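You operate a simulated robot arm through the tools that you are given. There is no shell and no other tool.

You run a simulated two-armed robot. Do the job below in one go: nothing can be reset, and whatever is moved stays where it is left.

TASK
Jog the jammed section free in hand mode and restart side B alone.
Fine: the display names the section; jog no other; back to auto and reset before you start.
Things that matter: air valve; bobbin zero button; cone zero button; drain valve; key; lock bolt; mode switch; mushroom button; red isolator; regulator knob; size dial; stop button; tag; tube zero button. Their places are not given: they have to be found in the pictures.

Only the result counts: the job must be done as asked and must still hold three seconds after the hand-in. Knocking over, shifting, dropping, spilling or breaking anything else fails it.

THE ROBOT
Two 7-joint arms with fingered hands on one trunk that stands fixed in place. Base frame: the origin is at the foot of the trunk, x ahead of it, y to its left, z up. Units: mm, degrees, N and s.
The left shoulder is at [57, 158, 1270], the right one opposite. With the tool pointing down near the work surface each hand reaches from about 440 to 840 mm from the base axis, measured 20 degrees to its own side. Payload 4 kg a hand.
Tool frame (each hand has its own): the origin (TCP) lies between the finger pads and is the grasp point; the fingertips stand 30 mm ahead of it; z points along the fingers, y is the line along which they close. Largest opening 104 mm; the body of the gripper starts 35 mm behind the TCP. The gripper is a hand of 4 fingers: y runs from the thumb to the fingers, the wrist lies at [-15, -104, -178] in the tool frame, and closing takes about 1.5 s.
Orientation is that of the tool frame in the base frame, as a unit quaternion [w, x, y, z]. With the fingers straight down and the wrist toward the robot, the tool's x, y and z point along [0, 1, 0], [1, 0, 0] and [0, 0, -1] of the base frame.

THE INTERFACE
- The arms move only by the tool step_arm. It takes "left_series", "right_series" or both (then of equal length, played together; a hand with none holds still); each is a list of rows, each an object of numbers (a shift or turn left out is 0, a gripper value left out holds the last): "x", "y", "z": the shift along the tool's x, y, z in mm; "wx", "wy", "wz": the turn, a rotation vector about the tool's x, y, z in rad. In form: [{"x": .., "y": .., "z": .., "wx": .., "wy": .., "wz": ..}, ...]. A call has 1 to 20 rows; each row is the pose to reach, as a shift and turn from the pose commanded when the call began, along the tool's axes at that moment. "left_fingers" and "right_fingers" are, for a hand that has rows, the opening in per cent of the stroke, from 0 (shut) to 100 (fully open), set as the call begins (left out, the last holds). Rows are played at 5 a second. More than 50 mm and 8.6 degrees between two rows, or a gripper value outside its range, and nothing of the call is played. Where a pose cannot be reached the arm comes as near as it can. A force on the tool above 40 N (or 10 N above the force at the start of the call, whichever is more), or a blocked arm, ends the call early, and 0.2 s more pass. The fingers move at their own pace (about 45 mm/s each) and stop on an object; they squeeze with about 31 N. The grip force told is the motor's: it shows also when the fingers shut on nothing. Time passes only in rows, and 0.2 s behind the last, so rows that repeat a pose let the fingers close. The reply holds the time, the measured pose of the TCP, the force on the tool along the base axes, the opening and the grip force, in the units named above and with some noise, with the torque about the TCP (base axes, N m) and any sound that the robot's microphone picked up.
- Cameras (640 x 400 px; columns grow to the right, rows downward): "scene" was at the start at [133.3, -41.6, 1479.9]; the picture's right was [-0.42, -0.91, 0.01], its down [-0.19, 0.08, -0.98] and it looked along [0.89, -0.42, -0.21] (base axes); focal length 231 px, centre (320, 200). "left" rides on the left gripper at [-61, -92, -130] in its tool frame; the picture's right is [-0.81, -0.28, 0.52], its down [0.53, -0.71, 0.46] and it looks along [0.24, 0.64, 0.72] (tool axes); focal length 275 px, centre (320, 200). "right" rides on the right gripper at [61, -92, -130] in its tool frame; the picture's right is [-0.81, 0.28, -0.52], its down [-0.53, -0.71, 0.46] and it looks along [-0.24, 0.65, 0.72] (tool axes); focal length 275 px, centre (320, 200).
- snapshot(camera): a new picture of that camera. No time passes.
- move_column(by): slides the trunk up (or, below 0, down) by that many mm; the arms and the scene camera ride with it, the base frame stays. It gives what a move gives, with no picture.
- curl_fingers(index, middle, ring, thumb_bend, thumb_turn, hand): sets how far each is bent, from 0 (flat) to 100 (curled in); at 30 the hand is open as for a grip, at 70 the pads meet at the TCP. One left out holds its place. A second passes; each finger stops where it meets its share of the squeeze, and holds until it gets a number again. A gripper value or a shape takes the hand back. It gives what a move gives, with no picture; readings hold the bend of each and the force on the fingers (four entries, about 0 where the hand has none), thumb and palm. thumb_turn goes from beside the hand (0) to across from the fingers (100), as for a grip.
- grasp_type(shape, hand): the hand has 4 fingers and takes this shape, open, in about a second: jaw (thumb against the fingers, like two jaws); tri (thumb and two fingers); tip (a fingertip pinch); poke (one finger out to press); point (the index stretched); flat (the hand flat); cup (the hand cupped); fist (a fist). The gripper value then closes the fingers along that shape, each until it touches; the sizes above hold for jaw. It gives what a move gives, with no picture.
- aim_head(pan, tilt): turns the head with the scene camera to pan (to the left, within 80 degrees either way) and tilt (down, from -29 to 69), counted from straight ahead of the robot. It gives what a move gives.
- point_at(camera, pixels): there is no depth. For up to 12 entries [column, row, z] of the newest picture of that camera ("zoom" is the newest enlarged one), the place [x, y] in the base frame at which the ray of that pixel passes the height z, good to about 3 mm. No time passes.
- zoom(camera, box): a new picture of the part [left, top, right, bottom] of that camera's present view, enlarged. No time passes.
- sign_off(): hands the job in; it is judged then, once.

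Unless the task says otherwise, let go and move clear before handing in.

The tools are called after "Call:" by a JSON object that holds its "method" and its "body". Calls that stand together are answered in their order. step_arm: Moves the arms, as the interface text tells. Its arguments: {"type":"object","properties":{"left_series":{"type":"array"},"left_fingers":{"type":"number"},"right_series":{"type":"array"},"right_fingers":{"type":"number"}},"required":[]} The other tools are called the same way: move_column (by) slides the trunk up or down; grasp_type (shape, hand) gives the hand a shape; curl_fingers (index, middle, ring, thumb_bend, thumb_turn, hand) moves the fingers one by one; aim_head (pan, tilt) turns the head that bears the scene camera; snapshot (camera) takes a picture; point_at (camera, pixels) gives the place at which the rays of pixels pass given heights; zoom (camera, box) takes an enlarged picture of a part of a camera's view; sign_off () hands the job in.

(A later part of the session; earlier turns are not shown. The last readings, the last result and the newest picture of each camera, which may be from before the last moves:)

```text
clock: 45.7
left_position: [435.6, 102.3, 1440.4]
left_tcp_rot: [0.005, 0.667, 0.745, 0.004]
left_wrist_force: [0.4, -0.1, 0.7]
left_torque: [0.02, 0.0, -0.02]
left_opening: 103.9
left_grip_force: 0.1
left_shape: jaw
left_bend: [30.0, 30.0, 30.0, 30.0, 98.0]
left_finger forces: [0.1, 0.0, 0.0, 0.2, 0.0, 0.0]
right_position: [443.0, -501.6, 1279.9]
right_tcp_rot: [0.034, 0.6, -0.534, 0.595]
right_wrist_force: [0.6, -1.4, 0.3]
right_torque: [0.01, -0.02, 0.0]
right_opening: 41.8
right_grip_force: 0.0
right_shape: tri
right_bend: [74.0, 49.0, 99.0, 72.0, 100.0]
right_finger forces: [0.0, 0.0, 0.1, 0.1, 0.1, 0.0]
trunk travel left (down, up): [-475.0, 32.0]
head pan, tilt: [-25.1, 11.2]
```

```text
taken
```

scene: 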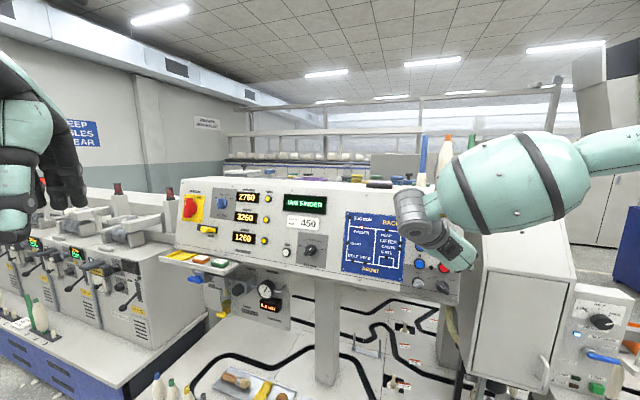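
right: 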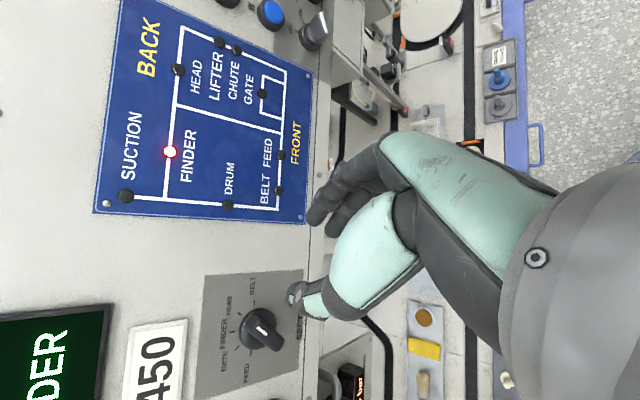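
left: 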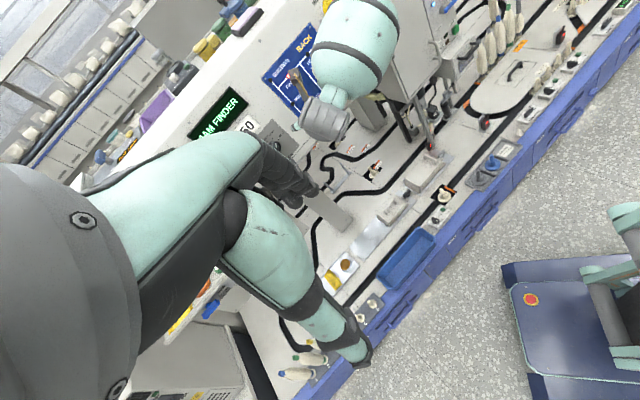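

The left hand is yawed as wanted. I'll now tilt it to face the panel while carrying it to about 150 mm in front of the section knob.

Call:
{"method": "step_arm", "body": {"left_series": [{"x": -29, "y": 18, "z": 20, "wx": -0.069, "wy": -0.082}, {"x": -58, "y": 36, "z": 40, "wx": -0.139, "wy": -0.164}, {"x": -87, "y": 53, "z": 60, "wx": -0.208, "wy": -0.246}, {"x": -116, "y": 71, "z": 79, "wx": -0.277, "wy": -0.328}, {"x": -144, "y": 89, "z": 99, "wx": -0.346, "wy": -0.41}, {"x": -173, "y": 107, "z": 119, "wx": -0.416, "wy": -0.492}, {"x": -202, "y": 124, "z": 139, "wx": -0.485, "wy": -0.573}, {"x": -231, "y": 142, "z": 159, "wx": -0.554, "wy": -0.655}, {"x": -260, "y": 160, "z": 179, "wx": -0.623, "wy": -0.737}, {"x": -289, "y": 178, "z": 198, "wx": -0.693, "wy": -0.819}, {"x": -318, "y": 195, "z": 218, "wx": -0.762, "wy": -0.901}, {"x": -346, "y": 213, "z": 238, "wx": -0.831, "wy": -0.983}]}}

Call:
{"method": "snapshot", "body": {"camera": "left"}}

Call:
{"method": "snapshot", "body": {"camera": "scene"}}

```text
clock: 48.3
left_position: [684.3, -213.6, 1214.6]
left_tcp_rot: [0.601, 0.533, 0.596, -0.014]
left_wrist_force: [-0.8, -0.3, -0.3]
left_torque: [-0.01, 0.0, -0.01]
left_opening: 103.7
left_grip_force: 0.1
left_shape: jaw
left_bend: [30.0, 30.0, 30.0, 30.0, 98.0]
left_finger forces: [0.1, 0.0, 0.0, 0.1, 0.0, 0.0]
left hand out of reach, approached as far as the arm can: row 12
right_position: [445.7, -502.3, 1280.1]
right_tcp_rot: [0.035, 0.601, -0.533, 0.594]
right_wrist_force: [-0.5, 0.2, -1.0]
right_torque: [-0.03, -0.03, 0.0]
right_opening: 41.4
right_grip_force: 0.0
right_shape: tri
right_bend: [74.0, 49.0, 99.0, 72.0, 100.0]
right_finger forces: [0.1, 0.0, 0.1, 0.0, 0.0, 0.0]
trunk travel left (down, up): [-475.0, 32.0]
head pan, tilt: [-25.1, 11.2]
```

```text
taken
```

left: 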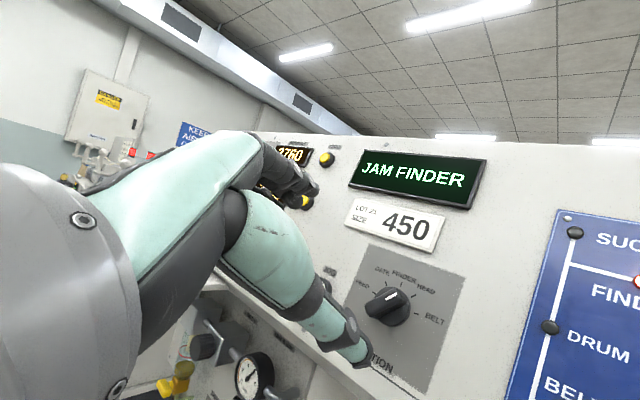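

```text
taken
```

scene: 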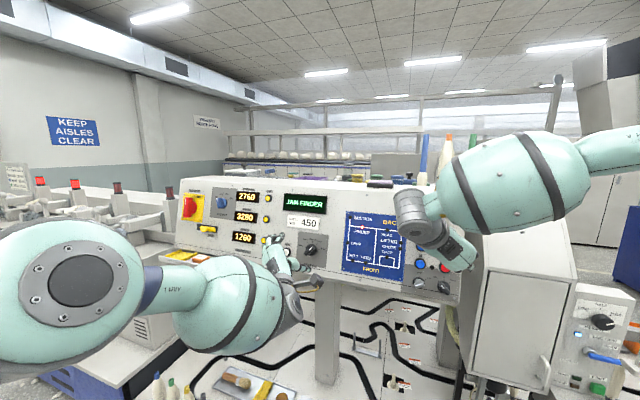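

The left hand is square to the panel at a -50° roll, just right for the HEAD bar. I'll set the tri shape and approach to about 45 mm tip distance.

Call:
{"method": "grasp_type", "body": {"shape": "tri", "hand": "left"}}

Call:
{"method": "step_arm", "body": {"left_series": [{"x": 2, "y": -3, "z": 15}, {"x": 4, "y": -6, "z": 30}, {"x": 6, "y": -9, "z": 45}, {"x": 6, "y": -9, "z": 60}, {"x": 6, "y": -9, "z": 75}, {"x": 6, "y": -9, "z": 75}, {"x": 6, "y": -9, "z": 75}], "left_fingers": 45}}

Call:
{"method": "snapshot", "body": {"camera": "left"}}

Call:
{"method": "zoom", "body": {"camera": "left", "box": [270, 180, 430, 340]}}

```text
clock: 49.2
left_position: [681.8, -212.7, 1213.8]
left_tcp_rot: [0.601, 0.533, 0.596, -0.014]
left_wrist_force: [0.5, 0.6, -0.1]
left_torque: [0.01, 0.01, 0.01]
left_opening: 104.1
left_grip_force: 0.1
left_shape: tri
left_bend: [30.0, 30.0, 99.0, 30.0, 98.0]
left_finger forces: [0.0, 0.0, 0.0, 0.0, 0.0, 0.0]
right_position: [442.9, -500.6, 1280.9]
right_tcp_rot: [0.035, 0.6, -0.534, 0.595]
right_wrist_force: [0.2, 0.3, -0.2]
right_torque: [-0.03, 0.0, 0.01]
right_opening: 41.7
right_grip_force: 0.0
right_shape: tri
right_bend: [74.0, 49.0, 99.0, 72.0, 100.0]
right_finger forces: [0.1, 0.0, 0.0, 0.0, 0.0, 0.0]
trunk travel left (down, up): [-475.0, 32.0]
head pan, tilt: [-25.1, 11.2]
```

```text
clock: 50.8
left_position: [701.2, -217.6, 1224.9]
left_tcp_rot: [0.599, 0.532, 0.598, -0.015]
left_wrist_force: [0.3, 0.4, -0.7]
left_torque: [0.0, -0.02, -0.02]
left_opening: 47.2
left_grip_force: 0.1
left_shape: tri
left_bend: [74.0, 47.0, 99.0, 71.0, 100.0]
left_finger forces: [0.1, 0.0, 0.1, 0.1, 0.1, 0.1]
left hand out of reach, approached as far as the arm can: row 1, 2, 3, 4, 5, 6, 7
right_position: [443.2, -501.4, 1280.6]
right_tcp_rot: [0.035, 0.601, -0.534, 0.594]
right_wrist_force: [0.1, -0.1, -0.2]
right_torque: [-0.03, -0.04, 0.01]
right_opening: 41.6
right_grip_force: 0.1
right_shape: tri
right_bend: [74.0, 49.0, 99.0, 72.0, 100.0]
right_finger forces: [0.1, 0.0, 0.0, 0.0, 0.1, 0.0]
trunk travel left (down, up): [-475.0, 32.0]
head pan, tilt: [-25.1, 11.2]
```

```text
taken
```

left: 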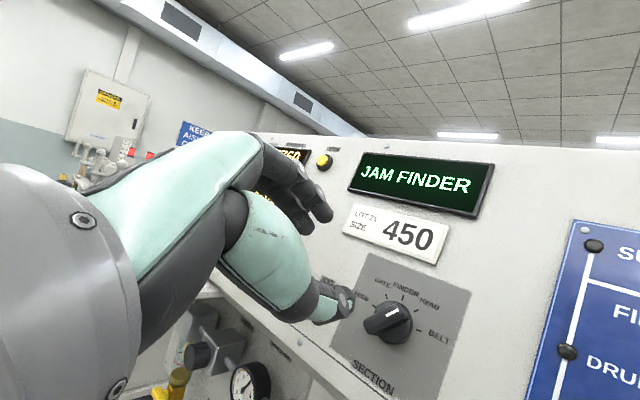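

```text
2.50 times, centred on (350, 260) of left
```

zoom: 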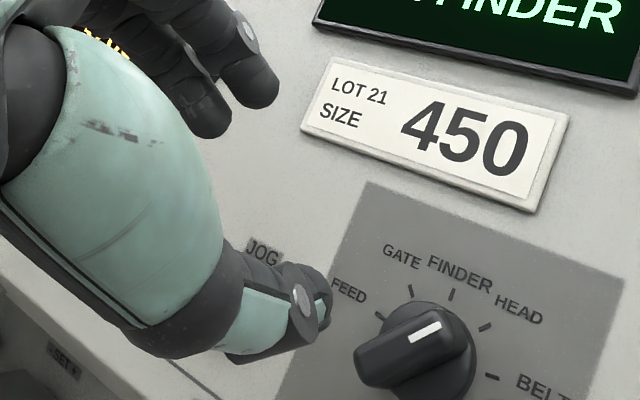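

The left hand stops at (701,-218,1225) because the wrist cannot bend up further from this shoulder height. I'll back it off and up a little, then lower the trunk so the forearm slopes upward.

Call:
{"method": "step_arm", "body": {"left_series": [{"x": -24, "y": 21, "z": -30}, {"x": -48, "y": 41, "z": -60}, {"x": -73, "y": 62, "z": -88}]}}

Call:
{"method": "move_column", "body": {"by": -180}}

Call:
{"method": "snapshot", "body": {"camera": "left"}}

Call:
{"method": "snapshot", "body": {"camera": "scene"}}

```text
clock: 51.6
left_position: [655.6, -177.9, 1349.8]
left_tcp_rot: [0.603, 0.534, 0.592, -0.015]
left_wrist_force: [-0.4, 0.0, -0.6]
left_torque: [0.01, -0.05, 0.02]
left_opening: 47.2
left_grip_force: 0.0
left_shape: tri
left_bend: [74.0, 47.0, 99.0, 71.0, 100.0]
left_finger forces: [0.0, 0.0, 0.1, 0.0, 0.0, 0.0]
right_position: [443.4, -500.0, 1280.9]
right_tcp_rot: [0.035, 0.599, -0.534, 0.595]
right_wrist_force: [0.3, 0.6, -0.3]
right_torque: [0.01, 0.01, -0.01]
right_opening: 41.6
right_grip_force: 0.1
right_shape: tri
right_bend: [74.0, 49.0, 99.0, 72.0, 100.0]
right_finger forces: [0.0, 0.0, 0.0, 0.0, 0.1, 0.0]
trunk travel left (down, up): [-475.0, 32.0]
head pan, tilt: [-25.1, 11.2]
```

```text
clock: 53.6
left_position: [656.7, -177.8, 1169.1]
left_tcp_rot: [0.603, 0.534, 0.592, -0.014]
left_wrist_force: [-0.1, 0.3, 0.6]
left_torque: [0.0, -0.02, 0.01]
left_opening: 47.1
left_grip_force: 0.1
left_shape: tri
left_bend: [74.0, 47.0, 99.0, 71.0, 100.0]
left_finger forces: [0.0, 0.0, 0.0, 0.0, 0.0, 0.0]
right_position: [443.8, -502.1, 1100.7]
right_tcp_rot: [0.034, 0.599, -0.534, 0.595]
right_wrist_force: [0.0, -0.3, 0.2]
right_torque: [0.06, 0.02, -0.04]
right_opening: 41.6
right_grip_force: 0.1
right_shape: tri
right_bend: [74.0, 49.0, 99.0, 72.0, 100.0]
right_finger forces: [0.1, 0.1, 0.0, 0.0, 0.0, 0.0]
trunk travel left (down, up): [-295.0, 212.0]
head pan, tilt: [-25.1, 11.2]
```

```text
taken
```

left: 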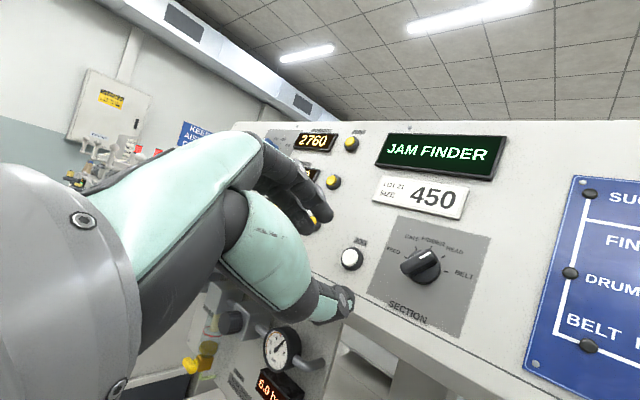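

```text
taken
```

scene: 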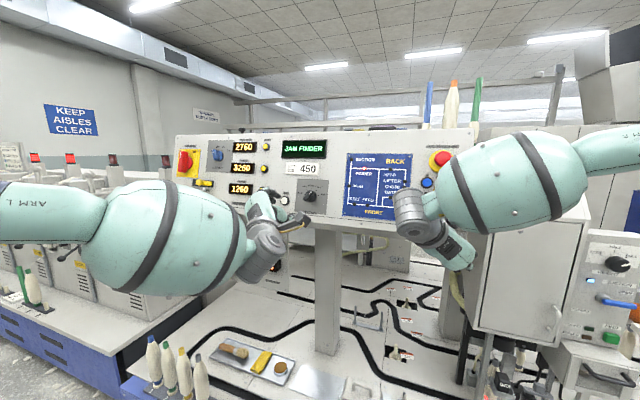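

The knob is at about (422,268) in the left view now. I'll check its place by its ray before moving in.

Call:
{"method": "zoom", "body": {"camera": "left", "box": [360, 210, 500, 340]}}

Call:
{"method": "point_at", "body": {"camera": "left", "pixels": [[424, 264, 1161], [424, 264, 1180], [352, 259, 1141], [352, 259, 1160]]}}

```text
3.08 times, centred on (430, 275) of left
```

zoom: 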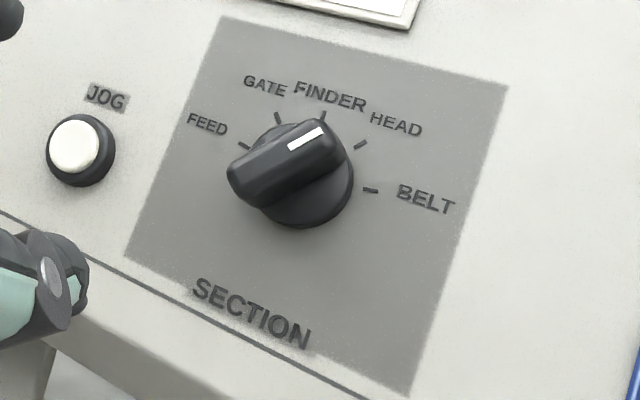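

```text
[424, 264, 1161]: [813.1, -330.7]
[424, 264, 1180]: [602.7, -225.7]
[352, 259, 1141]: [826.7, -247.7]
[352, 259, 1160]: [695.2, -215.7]
```

Ray check puts the knob at (790,-319,1160) and JOG at (842,-251,1139), consistent with before. Moving the left hand to 70 mm TCP distance in front of the knob.

Call:
{"method": "step_arm", "body": {"left_series": [{"x": -13, "y": 7, "z": 20}, {"x": -27, "y": 14, "z": 50}, {"x": -40, "y": 21, "z": 85}, {"x": -40, "y": 21, "z": 118}, {"x": -40, "y": 21, "z": 118}]}}

Call:
{"method": "snapshot", "body": {"camera": "left"}}

Call:
{"method": "zoom", "body": {"camera": "left", "box": [270, 180, 430, 340]}}

```text
clock: 54.8
left_position: [730.9, -259.4, 1182.1]
left_tcp_rot: [0.604, 0.535, 0.591, -0.015]
left_wrist_force: [0.6, 0.1, 0.9]
left_torque: [0.0, -0.03, 0.0]
left_opening: 47.0
left_grip_force: 0.0
left_shape: tri
left_bend: [74.0, 47.0, 99.0, 71.0, 100.0]
left_finger forces: [0.0, 0.0, 0.0, 0.1, 0.0, 0.0]
left hand out of reach, approached as far as the arm can: row 4, 5
right_position: [443.2, -500.6, 1100.3]
right_tcp_rot: [0.035, 0.6, -0.534, 0.595]
right_wrist_force: [0.2, 0.8, 0.1]
right_torque: [0.02, 0.01, 0.03]
right_opening: 41.8
right_grip_force: 0.0
right_shape: tri
right_bend: [74.0, 49.0, 99.0, 72.0, 100.0]
right_finger forces: [0.0, 0.0, 0.0, 0.0, 0.1, 0.0]
trunk travel left (down, up): [-295.0, 212.0]
head pan, tilt: [-25.1, 11.2]
```

```text
taken
```

left: 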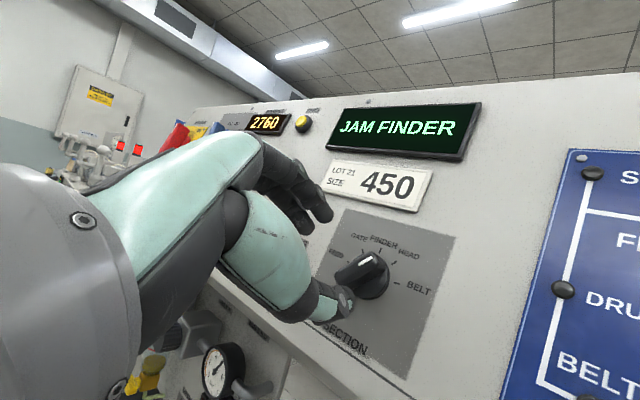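

```text
2.50 times, centred on (350, 260) of left
```

zoom: 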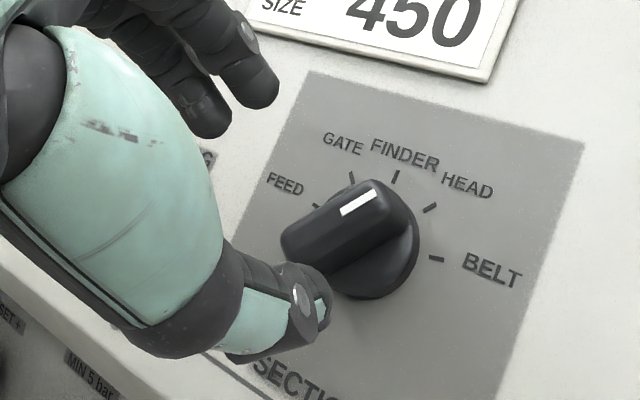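

The left arm stops about 15 mm short of this waypoint and would need about 45 mm more to grip, so it cannot reach. I'll back it off to serve as a camera, and use the right hand in the point shape, which needs no roll, to push the bar and press JOG.

Call:
{"method": "step_arm", "body": {"left_series": [{"x": 2, "y": 4, "z": -40}, {"x": 5, "y": 8, "z": -80}, {"x": 7, "y": 12, "z": -120}, {"x": 9, "y": 16, "z": -160}, {"x": 12, "y": 20, "z": -200}, {"x": 14, "y": 24, "z": -240}, {"x": 16, "y": 28, "z": -280}, {"x": 18, "y": 32, "z": -320}, {"x": 21, "y": 36, "z": -360}, {"x": 23, "y": 39, "z": -400}]}}

Call:
{"method": "grasp_type", "body": {"shape": "point", "hand": "right"}}

Call:
{"method": "snapshot", "body": {"camera": "right"}}

Call:
{"method": "snapshot", "body": {"camera": "left"}}

Call:
{"method": "snapshot", "body": {"camera": "scene"}}

```text
clock: 57.0
left_position: [480.1, 41.5, 1290.7]
left_tcp_rot: [0.604, 0.534, 0.592, -0.014]
left_wrist_force: [1.5, 0.4, -0.2]
left_torque: [0.01, 0.02, -0.04]
left_opening: 47.1
left_grip_force: 0.2
left_shape: tri
left_bend: [74.0, 47.0, 99.0, 71.0, 100.0]
left_finger forces: [0.1, 0.1, 0.0, 0.0, 0.0, 0.0]
right_position: [443.1, -500.8, 1101.4]
right_tcp_rot: [0.035, 0.6, -0.533, 0.595]
right_wrist_force: [0.1, 0.4, 0.1]
right_torque: [0.0, 0.01, 0.02]
right_opening: 41.5
right_grip_force: 0.1
right_shape: tri
right_bend: [74.0, 49.0, 99.0, 72.0, 100.0]
right_finger forces: [0.0, 0.0, 0.1, 0.0, 0.1, 0.1]
trunk travel left (down, up): [-295.0, 212.0]
head pan, tilt: [-25.1, 11.2]
```

```text
clock: 57.9
left_position: [480.0, 39.1, 1290.3]
left_tcp_rot: [0.603, 0.534, 0.593, -0.014]
left_wrist_force: [0.4, -0.6, -1.0]
left_torque: [0.03, 0.02, 0.01]
left_opening: 47.1
left_grip_force: 0.0
left_shape: tri
left_bend: [74.0, 47.0, 99.0, 71.0, 100.0]
left_finger forces: [0.0, 0.1, 0.0, 0.0, 0.0, 0.0]
right_position: [443.8, -501.5, 1100.0]
right_tcp_rot: [0.035, 0.6, -0.534, 0.595]
right_wrist_force: [0.7, 0.1, 0.0]
right_torque: [0.0, -0.02, 0.02]
right_opening: 96.2
right_grip_force: 0.0
right_shape: point
right_bend: [20.0, 100.0, 100.0, 98.0, 88.0]
right_finger forces: [0.1, 0.0, 0.1, 0.1, 0.0, 0.0]
trunk travel left (down, up): [-295.0, 212.0]
head pan, tilt: [-25.1, 11.2]
```

```text
taken
```

right: 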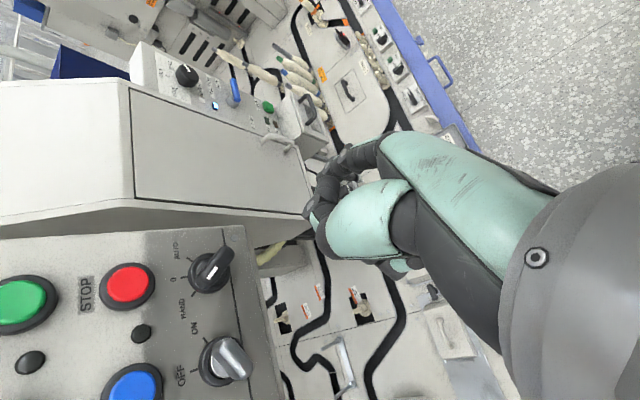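

```text
taken
```

left: 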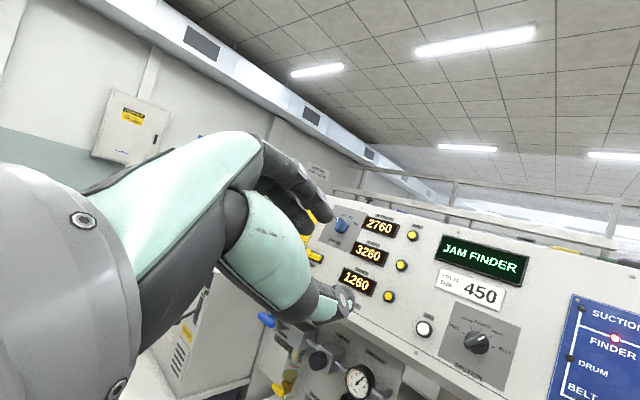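

```text
taken
```

scene: 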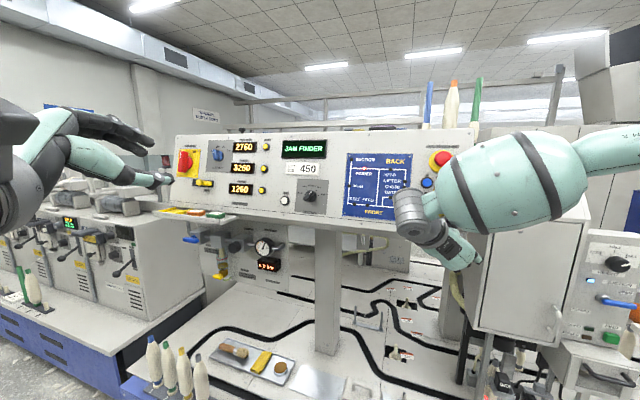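

I'll zoom on the right hand to see where the stretched index tip is.

Call:
{"method": "zoom", "body": {"camera": "right", "box": [270, 110, 430, 290]}}

Call:
{"method": "zoom", "body": {"camera": "scene", "box": [380, 170, 500, 290]}}

```text
2.22 times, centred on (350, 200) of right
```

zoom: 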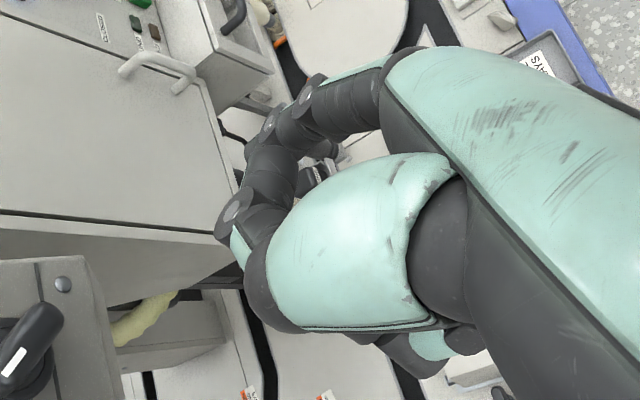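

```text
3.33 times, centred on (440, 230) of scene
```

zoom: 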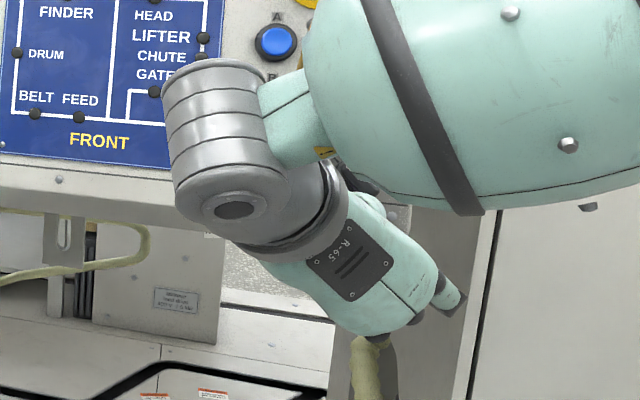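

The index tip's reach in the point shape is unclear, so I'll use the known poke tip, with the index at 70 about 27 mm ahead of the TCP. First I'll roll the right hand back to about 45°, which was comfortable.

Call:
{"method": "step_arm", "body": {"right_series": [{"wz": -0.125, "z": -10}, {"wz": -0.25, "z": -20}, {"wz": -0.375, "z": -20}, {"wz": -0.5, "z": -20}, {"wz": -0.625, "z": -20}, {"wz": -0.75, "z": -20}, {"wz": -0.875, "z": -20}, {"wz": -1.0, "z": -20}, {"wz": -1.125, "z": -20}, {"wz": -1.25, "z": -20}, {"wz": -1.375, "z": -20}, {"wz": -1.5, "z": -20}]}}

Call:
{"method": "grasp_type", "body": {"shape": "poke", "hand": "right"}}

Call:
{"method": "curl_fingers", "body": {"hand": "right", "middle": 100}}

Call:
{"method": "snapshot", "body": {"camera": "right"}}

```text
clock: 60.5
left_position: [480.4, 39.1, 1289.0]
left_tcp_rot: [0.604, 0.535, 0.591, -0.015]
left_wrist_force: [0.1, -0.4, -0.1]
left_torque: [-0.02, 0.01, 0.01]
left_opening: 47.2
left_grip_force: 0.0
left_shape: tri
left_bend: [74.0, 47.0, 99.0, 71.0, 100.0]
left_finger forces: [0.0, 0.0, 0.0, 0.0, 0.0, 0.0]
right_position: [430.6, -488.5, 1104.6]
right_tcp_rot: [0.432, 0.802, 0.019, 0.411]
right_wrist_force: [0.2, 0.3, 0.2]
right_torque: [0.0, -0.03, 0.02]
right_opening: 96.0
right_grip_force: 0.1
right_shape: point
right_bend: [20.0, 100.0, 100.0, 98.0, 88.0]
right_finger forces: [0.0, 0.0, 0.1, 0.1, 0.0, 0.0]
trunk travel left (down, up): [-295.0, 212.0]
head pan, tilt: [-25.1, 11.2]
```

```text
clock: 61.4
left_position: [480.7, 39.9, 1291.4]
left_tcp_rot: [0.604, 0.534, 0.591, -0.014]
left_wrist_force: [-0.5, 0.1, -0.2]
left_torque: [0.03, 0.01, -0.01]
left_opening: 47.2
left_grip_force: 0.1
left_shape: tri
left_bend: [74.0, 47.0, 99.0, 71.0, 100.0]
left_finger forces: [0.0, 0.0, 0.0, 0.0, 0.0, 0.1]
right_position: [429.7, -488.1, 1104.5]
right_tcp_rot: [0.43, 0.803, 0.018, 0.412]
right_wrist_force: [-0.2, -0.2, 1.0]
right_torque: [-0.04, -0.03, -0.01]
right_opening: 0.0
right_grip_force: 0.0
right_shape: poke
right_bend: [70.0, 70.0, 99.0, 100.0, 100.0]
right_finger forces: [0.0, 0.0, 0.0, 0.0, 0.1, 0.1]
trunk travel left (down, up): [-295.0, 212.0]
head pan, tilt: [-25.1, 11.2]
```

```text
clock: 62.4
left_position: [479.9, 38.8, 1289.9]
left_tcp_rot: [0.603, 0.534, 0.592, -0.015]
left_wrist_force: [-0.7, 0.4, -0.4]
left_torque: [-0.04, -0.03, 0.01]
left_opening: 47.0
left_grip_force: 0.1
left_shape: tri
left_bend: [74.0, 47.0, 99.0, 71.0, 100.0]
left_finger forces: [0.1, 0.0, 0.0, 0.1, 0.0, 0.0]
right_position: [428.8, -487.7, 1104.4]
right_tcp_rot: [0.431, 0.803, 0.018, 0.412]
right_wrist_force: [0.7, -0.1, 0.0]
right_torque: [-0.01, 0.01, 0.03]
right_opening: 30.0
right_grip_force: 0.0
right_shape: fingers
right_bend: [70.0, 100.0, 99.0, 100.0, 100.0]
right_finger forces: [0.1, 0.1, 0.0, 0.0, 0.1, 0.0]
trunk travel left (down, up): [-295.0, 212.0]
head pan, tilt: [-25.1, 11.2]
```

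```text
taken
```

right: 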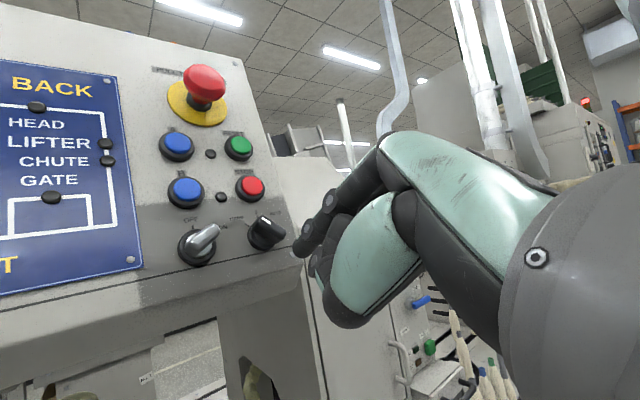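

The poke index is ready. I'll carry the right hand across to about 50 mm short of the section knob's right side, swinging its yaw 30° toward straight ahead on the way.

Call:
{"method": "step_arm", "body": {"right_series": [{"x": 29, "y": -14, "z": 0, "wx": 0.034, "wy": 0.037, "wz": -0.015}, {"x": 57, "y": -29, "z": 3, "wx": 0.068, "wy": 0.074, "wz": -0.03}, {"x": 86, "y": -43, "z": 7, "wx": 0.102, "wy": 0.111, "wz": -0.046}, {"x": 114, "y": -57, "z": 12, "wx": 0.135, "wy": 0.148, "wz": -0.061}, {"x": 143, "y": -71, "z": 17, "wx": 0.169, "wy": 0.185, "wz": -0.076}, {"x": 172, "y": -86, "z": 22, "wx": 0.203, "wy": 0.222, "wz": -0.091}, {"x": 200, "y": -100, "z": 27, "wx": 0.237, "wy": 0.259, "wz": -0.106}, {"x": 229, "y": -114, "z": 32, "wx": 0.271, "wy": 0.296, "wz": -0.122}, {"x": 257, "y": -129, "z": 38, "wx": 0.305, "wy": 0.333, "wz": -0.137}, {"x": 286, "y": -143, "z": 43, "wx": 0.3385, "wy": 0.37, "wz": -0.152}, {"x": 286, "y": -143, "z": 43, "wx": 0.3385, "wy": 0.37, "wz": -0.152}]}}

Call:
{"method": "snapshot", "body": {"camera": "right"}}

Call:
{"method": "snapshot", "body": {"camera": "left"}}

Call:
{"method": "snapshot", "body": {"camera": "scene"}}

```text
clock: 64.8
left_position: [479.5, 40.8, 1290.8]
left_tcp_rot: [0.603, 0.534, 0.592, -0.013]
left_wrist_force: [-0.7, 0.0, 0.2]
left_torque: [-0.02, 0.0, 0.01]
left_opening: 47.0
left_grip_force: 0.0
left_shape: tri
left_bend: [74.0, 47.0, 99.0, 71.0, 100.0]
left_finger forces: [0.1, 0.0, 0.0, 0.1, 0.1, 0.0]
right_position: [691.7, -318.6, 1179.8]
right_tcp_rot: [0.309, 0.771, 0.225, 0.51]
right_wrist_force: [0.6, -1.4, 0.7]
right_torque: [-0.04, 0.01, -0.01]
right_opening: 29.8
right_grip_force: 0.1
right_shape: fingers
right_bend: [70.0, 100.0, 99.0, 100.0, 100.0]
right_finger forces: [0.0, 0.0, 0.0, 0.0, 0.0, 0.1]
trunk travel left (down, up): [-295.0, 212.0]
head pan, tilt: [-25.1, 11.2]
```

```text
taken
```

right: 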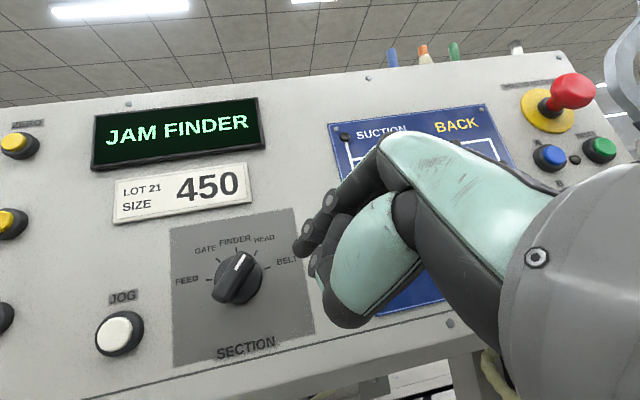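

```text
taken
```

left: 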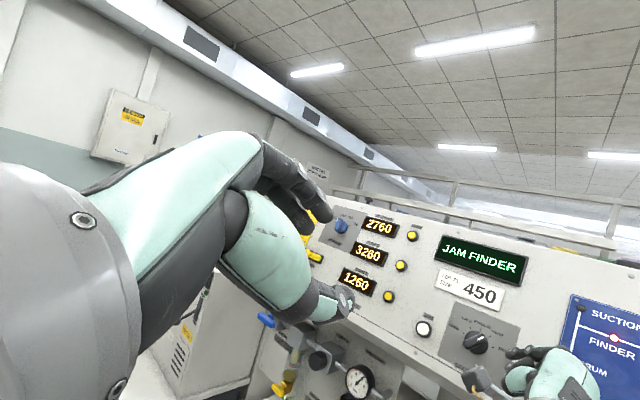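

```text
taken
```

scene: 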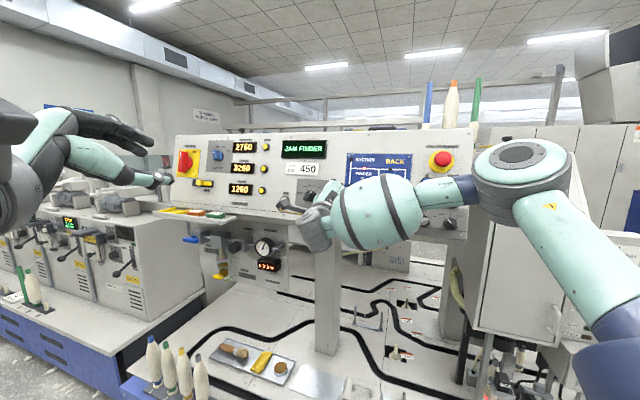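

The pose is reachable and the right camera sees the knob (237,277) and JOG (120,333) clearly. I'll zoom to align the fingertip with the right side of the bar.

Call:
{"method": "zoom", "body": {"camera": "right", "box": [160, 200, 340, 360]}}

Call:
{"method": "point_at", "body": {"camera": "right", "pixels": [[239, 276, 1180], [239, 276, 1160], [120, 333, 1160], [120, 333, 1140], [301, 248, 1180], [301, 248, 1160]]}}

```text
2.50 times, centred on (250, 280) of right
```

zoom: 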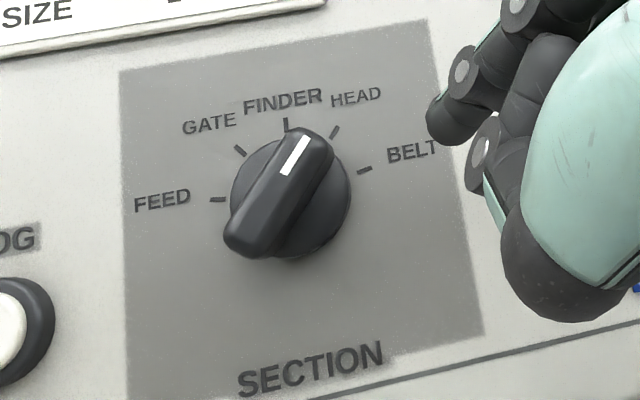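

```text
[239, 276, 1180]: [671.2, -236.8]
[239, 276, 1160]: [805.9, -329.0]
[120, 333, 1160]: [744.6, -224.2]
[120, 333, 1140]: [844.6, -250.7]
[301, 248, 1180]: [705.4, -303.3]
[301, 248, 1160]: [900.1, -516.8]
```

Fingertip and knob rays agree with my model. I'll advance about 42 mm toward the spot just right of the bar and look again.

Call:
{"method": "step_arm", "body": {"right_series": [{"x": -1, "y": -3, "z": 15}, {"x": -1, "y": -4, "z": 30}, {"x": -1, "y": -4, "z": 42}, {"x": -1, "y": -4, "z": 42}]}}

Call:
{"method": "zoom", "body": {"camera": "right", "box": [200, 170, 360, 330]}}

Call:
{"method": "zoom", "body": {"camera": "left", "box": [400, 290, 600, 400]}}

```text
clock: 65.8
left_position: [480.8, 40.0, 1289.8]
left_tcp_rot: [0.603, 0.534, 0.592, -0.014]
left_wrist_force: [0.2, -0.4, -0.7]
left_torque: [-0.01, -0.02, 0.0]
left_opening: 47.0
left_grip_force: 0.2
left_shape: tri
left_bend: [74.0, 47.0, 99.0, 71.0, 100.0]
left_finger forces: [0.0, 0.0, 0.1, 0.0, 0.1, 0.0]
right_position: [719.1, -335.9, 1166.8]
right_tcp_rot: [0.308, 0.773, 0.225, 0.507]
right_wrist_force: [-0.2, 0.2, -0.7]
right_torque: [0.02, 0.03, -0.01]
right_opening: 29.9
right_grip_force: 0.0
right_shape: fingers
right_bend: [70.0, 100.0, 99.0, 100.0, 100.0]
right_finger forces: [0.0, 0.1, 0.1, 0.1, 0.1, 0.0]
right hand out of reach, approached as far as the arm can: row 2, 3, 4
trunk travel left (down, up): [-295.0, 212.0]
head pan, tilt: [-25.1, 11.2]
```

```text
2.50 times, centred on (280, 250) of right
```

zoom: 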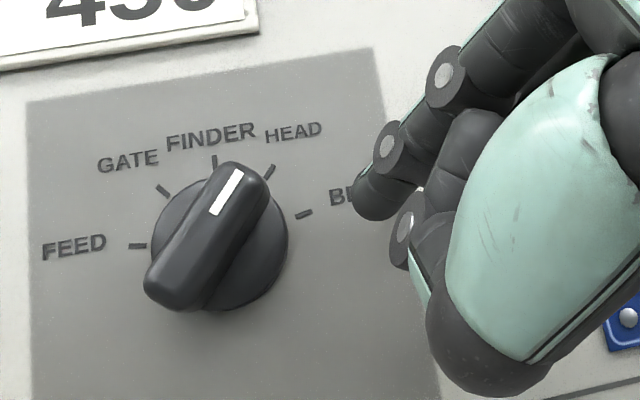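

```text
3.20 times, centred on (500, 345) of left
```

zoom: 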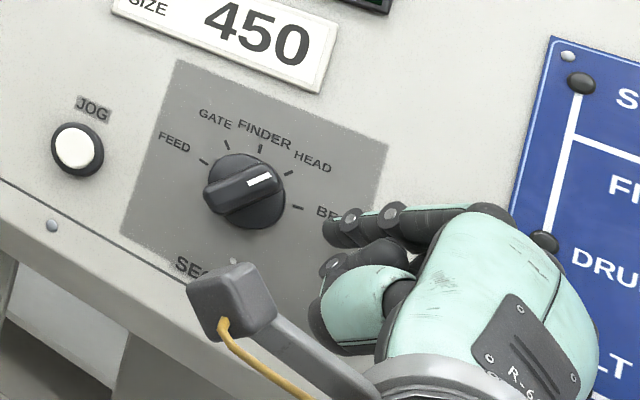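

The right hand stops at (719,-336), angle-limited with its elbow winged out. Lowering the trunk should stretch the arm and straighten the wrist. First I'll look down and left to check clearance around the left arm and the deck.

Call:
{"method": "step_arm", "body": {"right_series": [{"z": -30, "x": 15, "y": 15}, {"z": -60, "x": 30, "y": 30}, {"z": -90, "x": 45, "y": 45}]}}

Call:
{"method": "aim_head", "body": {"pan": 15, "tilt": 40}}

Call:
{"method": "snapshot", "body": {"camera": "scene"}}

Call:
{"method": "aim_head", "body": {"pan": -50, "tilt": 35}}

Call:
{"method": "snapshot", "body": {"camera": "scene"}}

```text
clock: 66.6
left_position: [479.8, 41.1, 1290.5]
left_tcp_rot: [0.603, 0.534, 0.592, -0.014]
left_wrist_force: [0.1, 0.1, 0.1]
left_torque: [0.01, -0.02, 0.02]
left_opening: 47.1
left_grip_force: 0.0
left_shape: tri
left_bend: [74.0, 47.0, 99.0, 71.0, 100.0]
left_finger forces: [0.1, 0.0, 0.0, 0.1, 0.0, 0.1]
right_position: [655.0, -315.1, 1253.8]
right_tcp_rot: [0.31, 0.77, 0.226, 0.509]
right_wrist_force: [0.6, 0.0, -0.4]
right_torque: [-0.01, 0.0, 0.02]
right_opening: 29.8
right_grip_force: 0.1
right_shape: fingers
right_bend: [70.0, 100.0, 99.0, 100.0, 100.0]
right_finger forces: [0.0, 0.0, 0.0, 0.0, 0.0, 0.0]
trunk travel left (down, up): [-295.0, 212.0]
head pan, tilt: [-25.1, 11.2]
```

```text
clock: 67.6
left_position: [479.1, 39.7, 1290.5]
left_tcp_rot: [0.603, 0.534, 0.592, -0.014]
left_wrist_force: [-0.3, -0.1, 0.8]
left_torque: [-0.01, -0.01, 0.01]
left_opening: 47.2
left_grip_force: 0.1
left_shape: tri
left_bend: [74.0, 47.0, 99.0, 71.0, 100.0]
left_finger forces: [0.0, 0.0, 0.1, 0.0, 0.0, 0.0]
right_position: [655.1, -314.8, 1253.1]
right_tcp_rot: [0.31, 0.771, 0.225, 0.509]
right_wrist_force: [0.1, -0.2, -0.1]
right_torque: [-0.01, 0.01, -0.01]
right_opening: 29.7
right_grip_force: 0.2
right_shape: fingers
right_bend: [70.0, 100.0, 99.0, 100.0, 100.0]
right_finger forces: [0.1, 0.2, 0.0, 0.0, 0.0, 0.0]
trunk travel left (down, up): [-295.0, 212.0]
head pan, tilt: [15.0, 40.0]
```

```text
taken
```

scene: 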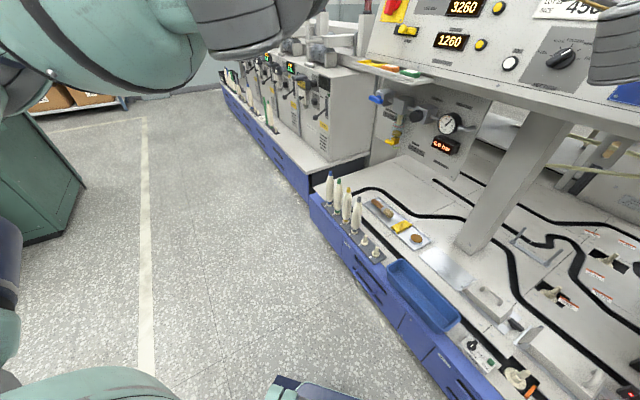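

```text
clock: 69.0
left_position: [480.8, 39.8, 1291.2]
left_tcp_rot: [0.603, 0.535, 0.591, -0.014]
left_wrist_force: [-0.1, -1.0, -0.2]
left_torque: [0.05, -0.02, -0.02]
left_opening: 47.3
left_grip_force: 0.1
left_shape: tri
left_bend: [74.0, 47.0, 99.0, 71.0, 100.0]
left_finger forces: [0.0, 0.0, 0.0, 0.0, 0.1, 0.0]
right_position: [654.3, -316.0, 1252.7]
right_tcp_rot: [0.31, 0.77, 0.225, 0.51]
right_wrist_force: [-0.5, -0.7, 0.3]
right_torque: [0.02, 0.02, 0.06]
right_opening: 29.6
right_grip_force: 0.1
right_shape: fingers
right_bend: [70.0, 100.0, 99.0, 100.0, 100.0]
right_finger forces: [0.0, 0.0, 0.0, 0.0, 0.1, 0.1]
trunk travel left (down, up): [-295.0, 212.0]
head pan, tilt: [-50.0, 35.0]
```

```text
taken
```

scene: 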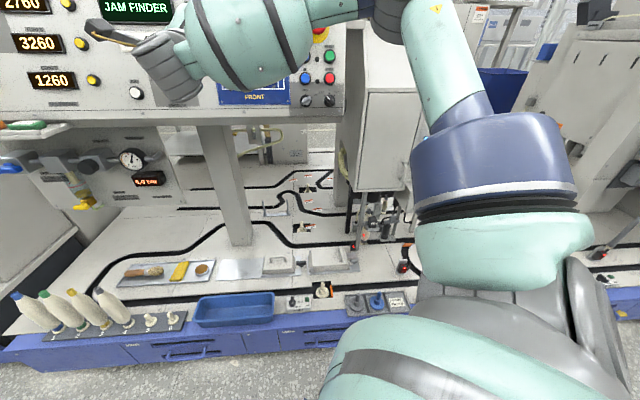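

The floor on the left is clear and the deck is well below. I'll estimate the deck edge location for clearance.

Call:
{"method": "point_at", "body": {"camera": "scene", "pixels": [[230, 330, 800], [230, 330, 700], [330, 320, 800], [330, 320, 700], [240, 240, 800], [240, 240, 700], [395, 20, 1150], [395, 20, 1050]]}}

```text
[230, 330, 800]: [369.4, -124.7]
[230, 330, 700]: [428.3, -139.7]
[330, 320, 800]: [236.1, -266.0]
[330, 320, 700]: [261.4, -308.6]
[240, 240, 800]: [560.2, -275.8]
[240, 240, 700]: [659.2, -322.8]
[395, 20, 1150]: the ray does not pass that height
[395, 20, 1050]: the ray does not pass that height
```

The deck is at roughly 650–700 mm, so lowering is safe. I'll lower the trunk 150 mm, re-aim the head, and try the approach again.

Call:
{"method": "move_column", "body": {"by": -150}}

Call:
{"method": "aim_head", "body": {"pan": -25, "tilt": 0}}

Call:
{"method": "snapshot", "body": {"camera": "right"}}

Call:
{"method": "snapshot", "body": {"camera": "scene"}}

```text
clock: 70.7
left_position: [479.4, 39.0, 1141.0]
left_tcp_rot: [0.604, 0.534, 0.592, -0.014]
left_wrist_force: [-0.5, -0.2, -0.7]
left_torque: [-0.02, -0.03, 0.01]
left_opening: 47.1
left_grip_force: 0.0
left_shape: tri
left_bend: [74.0, 47.0, 99.0, 71.0, 100.0]
left_finger forces: [0.0, 0.1, 0.0, 0.1, 0.2, 0.0]
right_position: [655.1, -314.8, 1104.4]
right_tcp_rot: [0.31, 0.771, 0.225, 0.509]
right_wrist_force: [-0.6, 0.3, -0.6]
right_torque: [-0.04, 0.01, -0.01]
right_opening: 30.0
right_grip_force: 0.1
right_shape: fingers
right_bend: [70.0, 100.0, 99.0, 100.0, 100.0]
right_finger forces: [0.0, 0.0, 0.0, 0.1, 0.0, 0.1]
trunk travel left (down, up): [-145.0, 362.0]
head pan, tilt: [-50.0, 35.0]
```

```text
clock: 71.8
left_position: [479.3, 40.6, 1140.6]
left_tcp_rot: [0.604, 0.534, 0.592, -0.014]
left_wrist_force: [0.0, -1.1, 0.2]
left_torque: [0.01, 0.01, 0.01]
left_opening: 47.3
left_grip_force: 0.1
left_shape: tri
left_bend: [74.0, 47.0, 99.0, 71.0, 100.0]
left_finger forces: [0.0, 0.0, 0.1, 0.0, 0.0, 0.0]
right_position: [654.4, -315.2, 1102.4]
right_tcp_rot: [0.31, 0.771, 0.225, 0.509]
right_wrist_force: [0.1, 0.2, 0.2]
right_torque: [0.01, 0.01, -0.05]
right_opening: 29.9
right_grip_force: 0.0
right_shape: fingers
right_bend: [70.0, 100.0, 99.0, 100.0, 100.0]
right_finger forces: [0.0, 0.1, 0.1, 0.0, 0.0, 0.1]
trunk travel left (down, up): [-145.0, 362.0]
head pan, tilt: [-25.0, 0.0]
```

```text
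taken
```

right: 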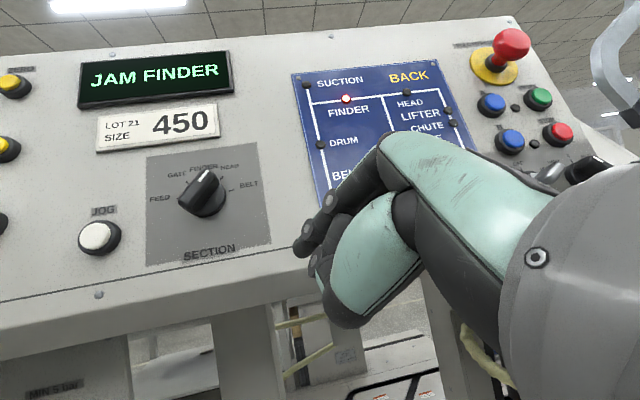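

```text
taken
```

scene: 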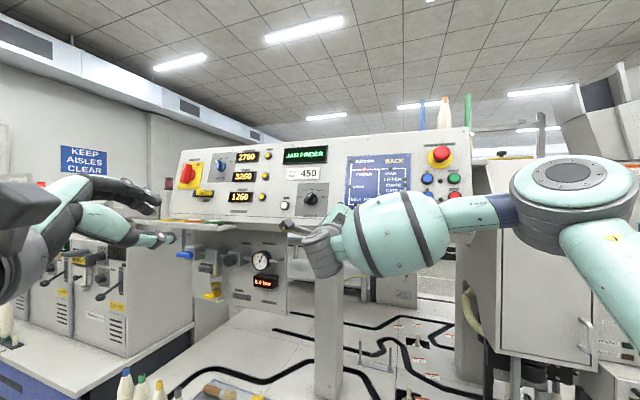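

The arm is lower now. I'll raise the hand back to knob level and advance to about 17 mm short of the push point.

Call:
{"method": "step_arm", "body": {"right_series": [{"x": 20, "y": 18, "z": 5}, {"x": 40, "y": 36, "z": 15}, {"x": 60, "y": 54, "z": 30}, {"x": 60, "y": 54, "z": 48}, {"x": 60, "y": 54, "z": 48}]}}

Call:
{"method": "zoom", "body": {"camera": "right", "box": [200, 170, 360, 330]}}

Call:
{"method": "snapshot", "body": {"camera": "left"}}

Call:
{"method": "snapshot", "body": {"camera": "scene"}}

```text
clock: 73.0
left_position: [479.4, 39.8, 1140.9]
left_tcp_rot: [0.604, 0.535, 0.591, -0.015]
left_wrist_force: [-0.3, 0.1, -0.3]
left_torque: [-0.02, 0.02, -0.01]
left_opening: 47.0
left_grip_force: 0.1
left_shape: tri
left_bend: [74.0, 47.0, 99.0, 71.0, 100.0]
left_finger forces: [0.1, 0.0, 0.1, 0.0, 0.0, 0.1]
right_position: [721.1, -326.6, 1166.2]
right_tcp_rot: [0.309, 0.771, 0.226, 0.509]
right_wrist_force: [0.6, -0.3, 0.4]
right_torque: [0.01, -0.04, 0.05]
right_opening: 29.9
right_grip_force: 0.1
right_shape: fingers
right_bend: [70.0, 100.0, 99.0, 100.0, 100.0]
right_finger forces: [0.0, 0.0, 0.0, 0.0, 0.1, 0.0]
trunk travel left (down, up): [-145.0, 362.0]
head pan, tilt: [-25.0, 0.0]
```

```text
2.50 times, centred on (280, 250) of right
```

zoom: 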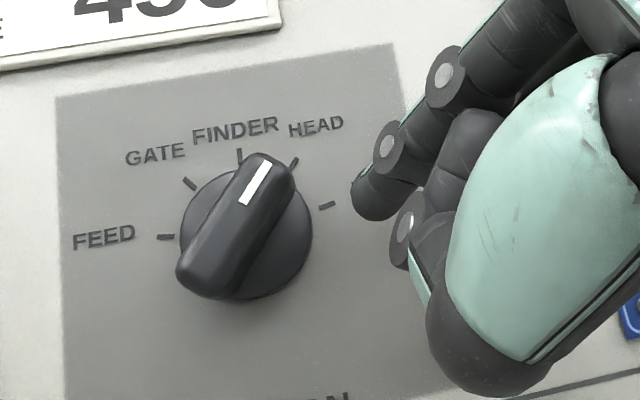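

```text
taken
```

left: 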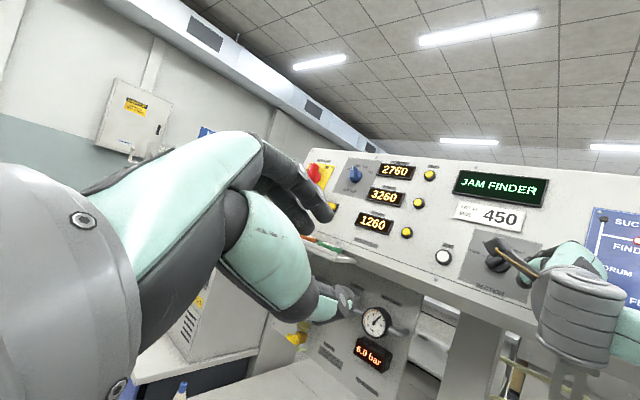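

```text
taken
```

scene: 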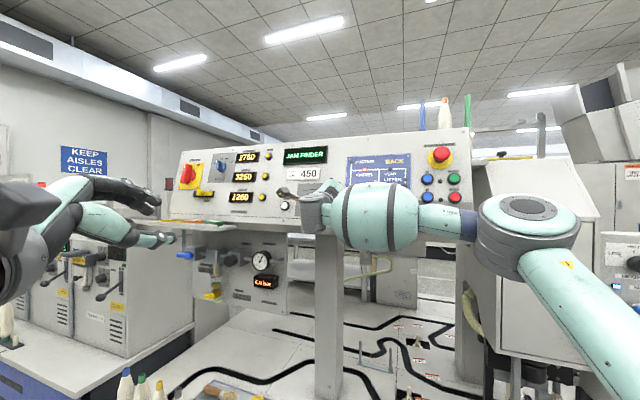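

This works: reachable, with the arm straighter. I'll advance 15 mm to sit right of the disc with the tip clear of it.

Call:
{"method": "step_arm", "body": {"right_series": [{"x": 1, "z": 8}, {"x": 1.5, "z": 15}, {"x": 1.5, "z": 15}]}}

Call:
{"method": "zoom", "body": {"camera": "right", "box": [200, 170, 360, 330]}}

Call:
{"method": "zoom", "body": {"camera": "scene", "box": [270, 170, 350, 220]}}

```text
clock: 73.8
left_position: [480.5, 39.6, 1140.4]
left_tcp_rot: [0.603, 0.534, 0.592, -0.014]
left_wrist_force: [0.3, 0.3, 0.9]
left_torque: [0.01, 0.0, -0.01]
left_opening: 47.2
left_grip_force: 0.1
left_shape: tri
left_bend: [74.0, 47.0, 99.0, 71.0, 100.0]
left_finger forces: [0.0, 0.0, 0.0, 0.0, 0.0, 0.0]
right_position: [737.8, -328.8, 1163.2]
right_tcp_rot: [0.31, 0.771, 0.225, 0.509]
right_wrist_force: [0.5, -0.4, -0.7]
right_torque: [-0.02, 0.02, 0.01]
right_opening: 29.8
right_grip_force: 0.1
right_shape: fingers
right_bend: [70.0, 100.0, 99.0, 100.0, 100.0]
right_finger forces: [0.0, 0.0, 0.1, 0.1, 0.0, 0.0]
trunk travel left (down, up): [-145.0, 362.0]
head pan, tilt: [-25.0, 0.0]
```

```text
2.50 times, centred on (280, 250) of right
```

zoom: 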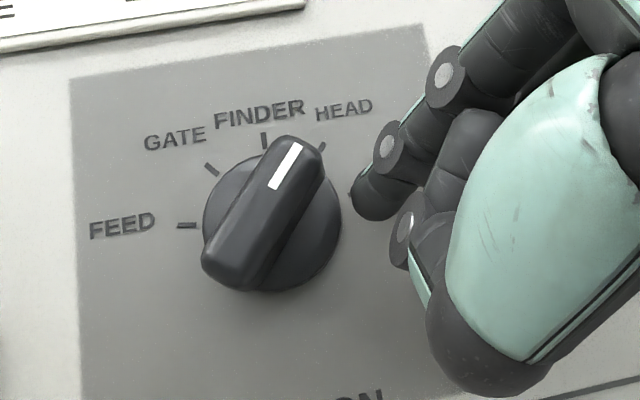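

```text
8.00 times, centred on (310, 195) of scene
```

zoom: 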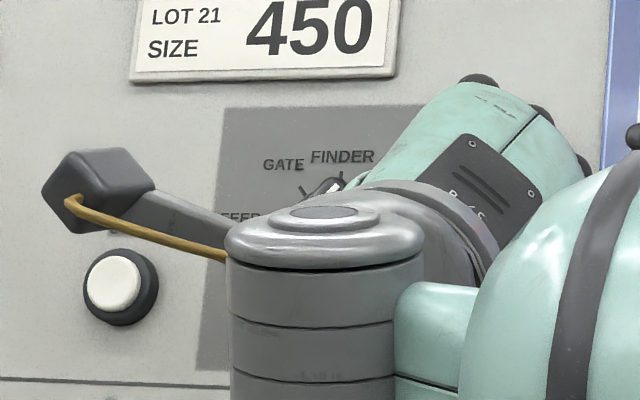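

The fingertip is just right of the disc with no contact. I'll check hand-to-panel clearance from the left camera before pushing.

Call:
{"method": "zoom", "body": {"camera": "left", "box": [450, 200, 630, 320]}}

```text
3.33 times, centred on (540, 260) of left
```

zoom: 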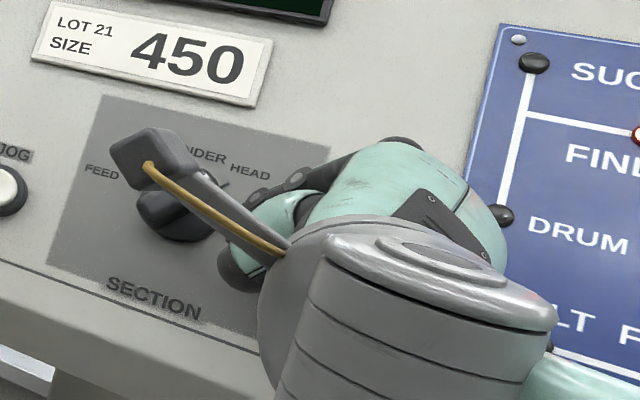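

I'll push along the arc, up and left, to turn the pointer counter-clockwise from HEAD toward FINDER.

Call:
{"method": "step_arm", "body": {"right_series": [{"x": 3.4, "y": 0.5, "z": 1.2}, {"x": 6.8, "y": 0.9, "z": 2.4}, {"x": 9.5, "y": 3.2, "z": 2.6}, {"x": 12.2, "y": 5.5, "z": 2.9}, {"x": 15.4, "y": 6.8, "z": 3.7}]}}

Call:
{"method": "zoom", "body": {"camera": "right", "box": [200, 170, 360, 330]}}

```text
clock: 75.0
left_position: [480.9, 41.0, 1140.1]
left_tcp_rot: [0.603, 0.534, 0.592, -0.014]
left_wrist_force: [0.0, -0.1, 0.2]
left_torque: [0.0, -0.01, 0.0]
left_opening: 47.5
left_grip_force: 0.1
left_shape: tri
left_bend: [74.0, 47.0, 99.0, 71.0, 100.0]
left_finger forces: [0.1, 0.0, 0.0, 0.0, 0.0, 0.0]
right_position: [738.3, -329.7, 1175.5]
right_tcp_rot: [0.31, 0.771, 0.225, 0.508]
right_wrist_force: [0.2, -0.7, 0.3]
right_torque: [0.01, 0.0, 0.01]
right_opening: 30.1
right_grip_force: 0.1
right_shape: fingers
right_bend: [70.0, 100.0, 99.0, 100.0, 100.0]
right_finger forces: [0.0, 0.1, 0.0, 0.0, 0.1, 0.0]
right hand out of reach, approached as far as the arm can: row 2, 3, 4, 5
trunk travel left (down, up): [-145.0, 362.0]
head pan, tilt: [-25.0, 0.0]
```

```text
2.50 times, centred on (280, 250) of right
```

zoom: 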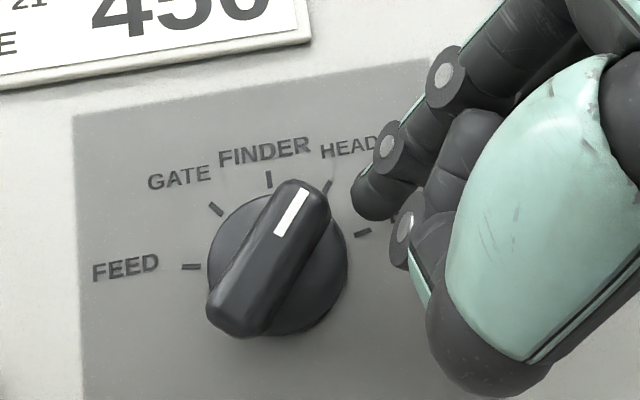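

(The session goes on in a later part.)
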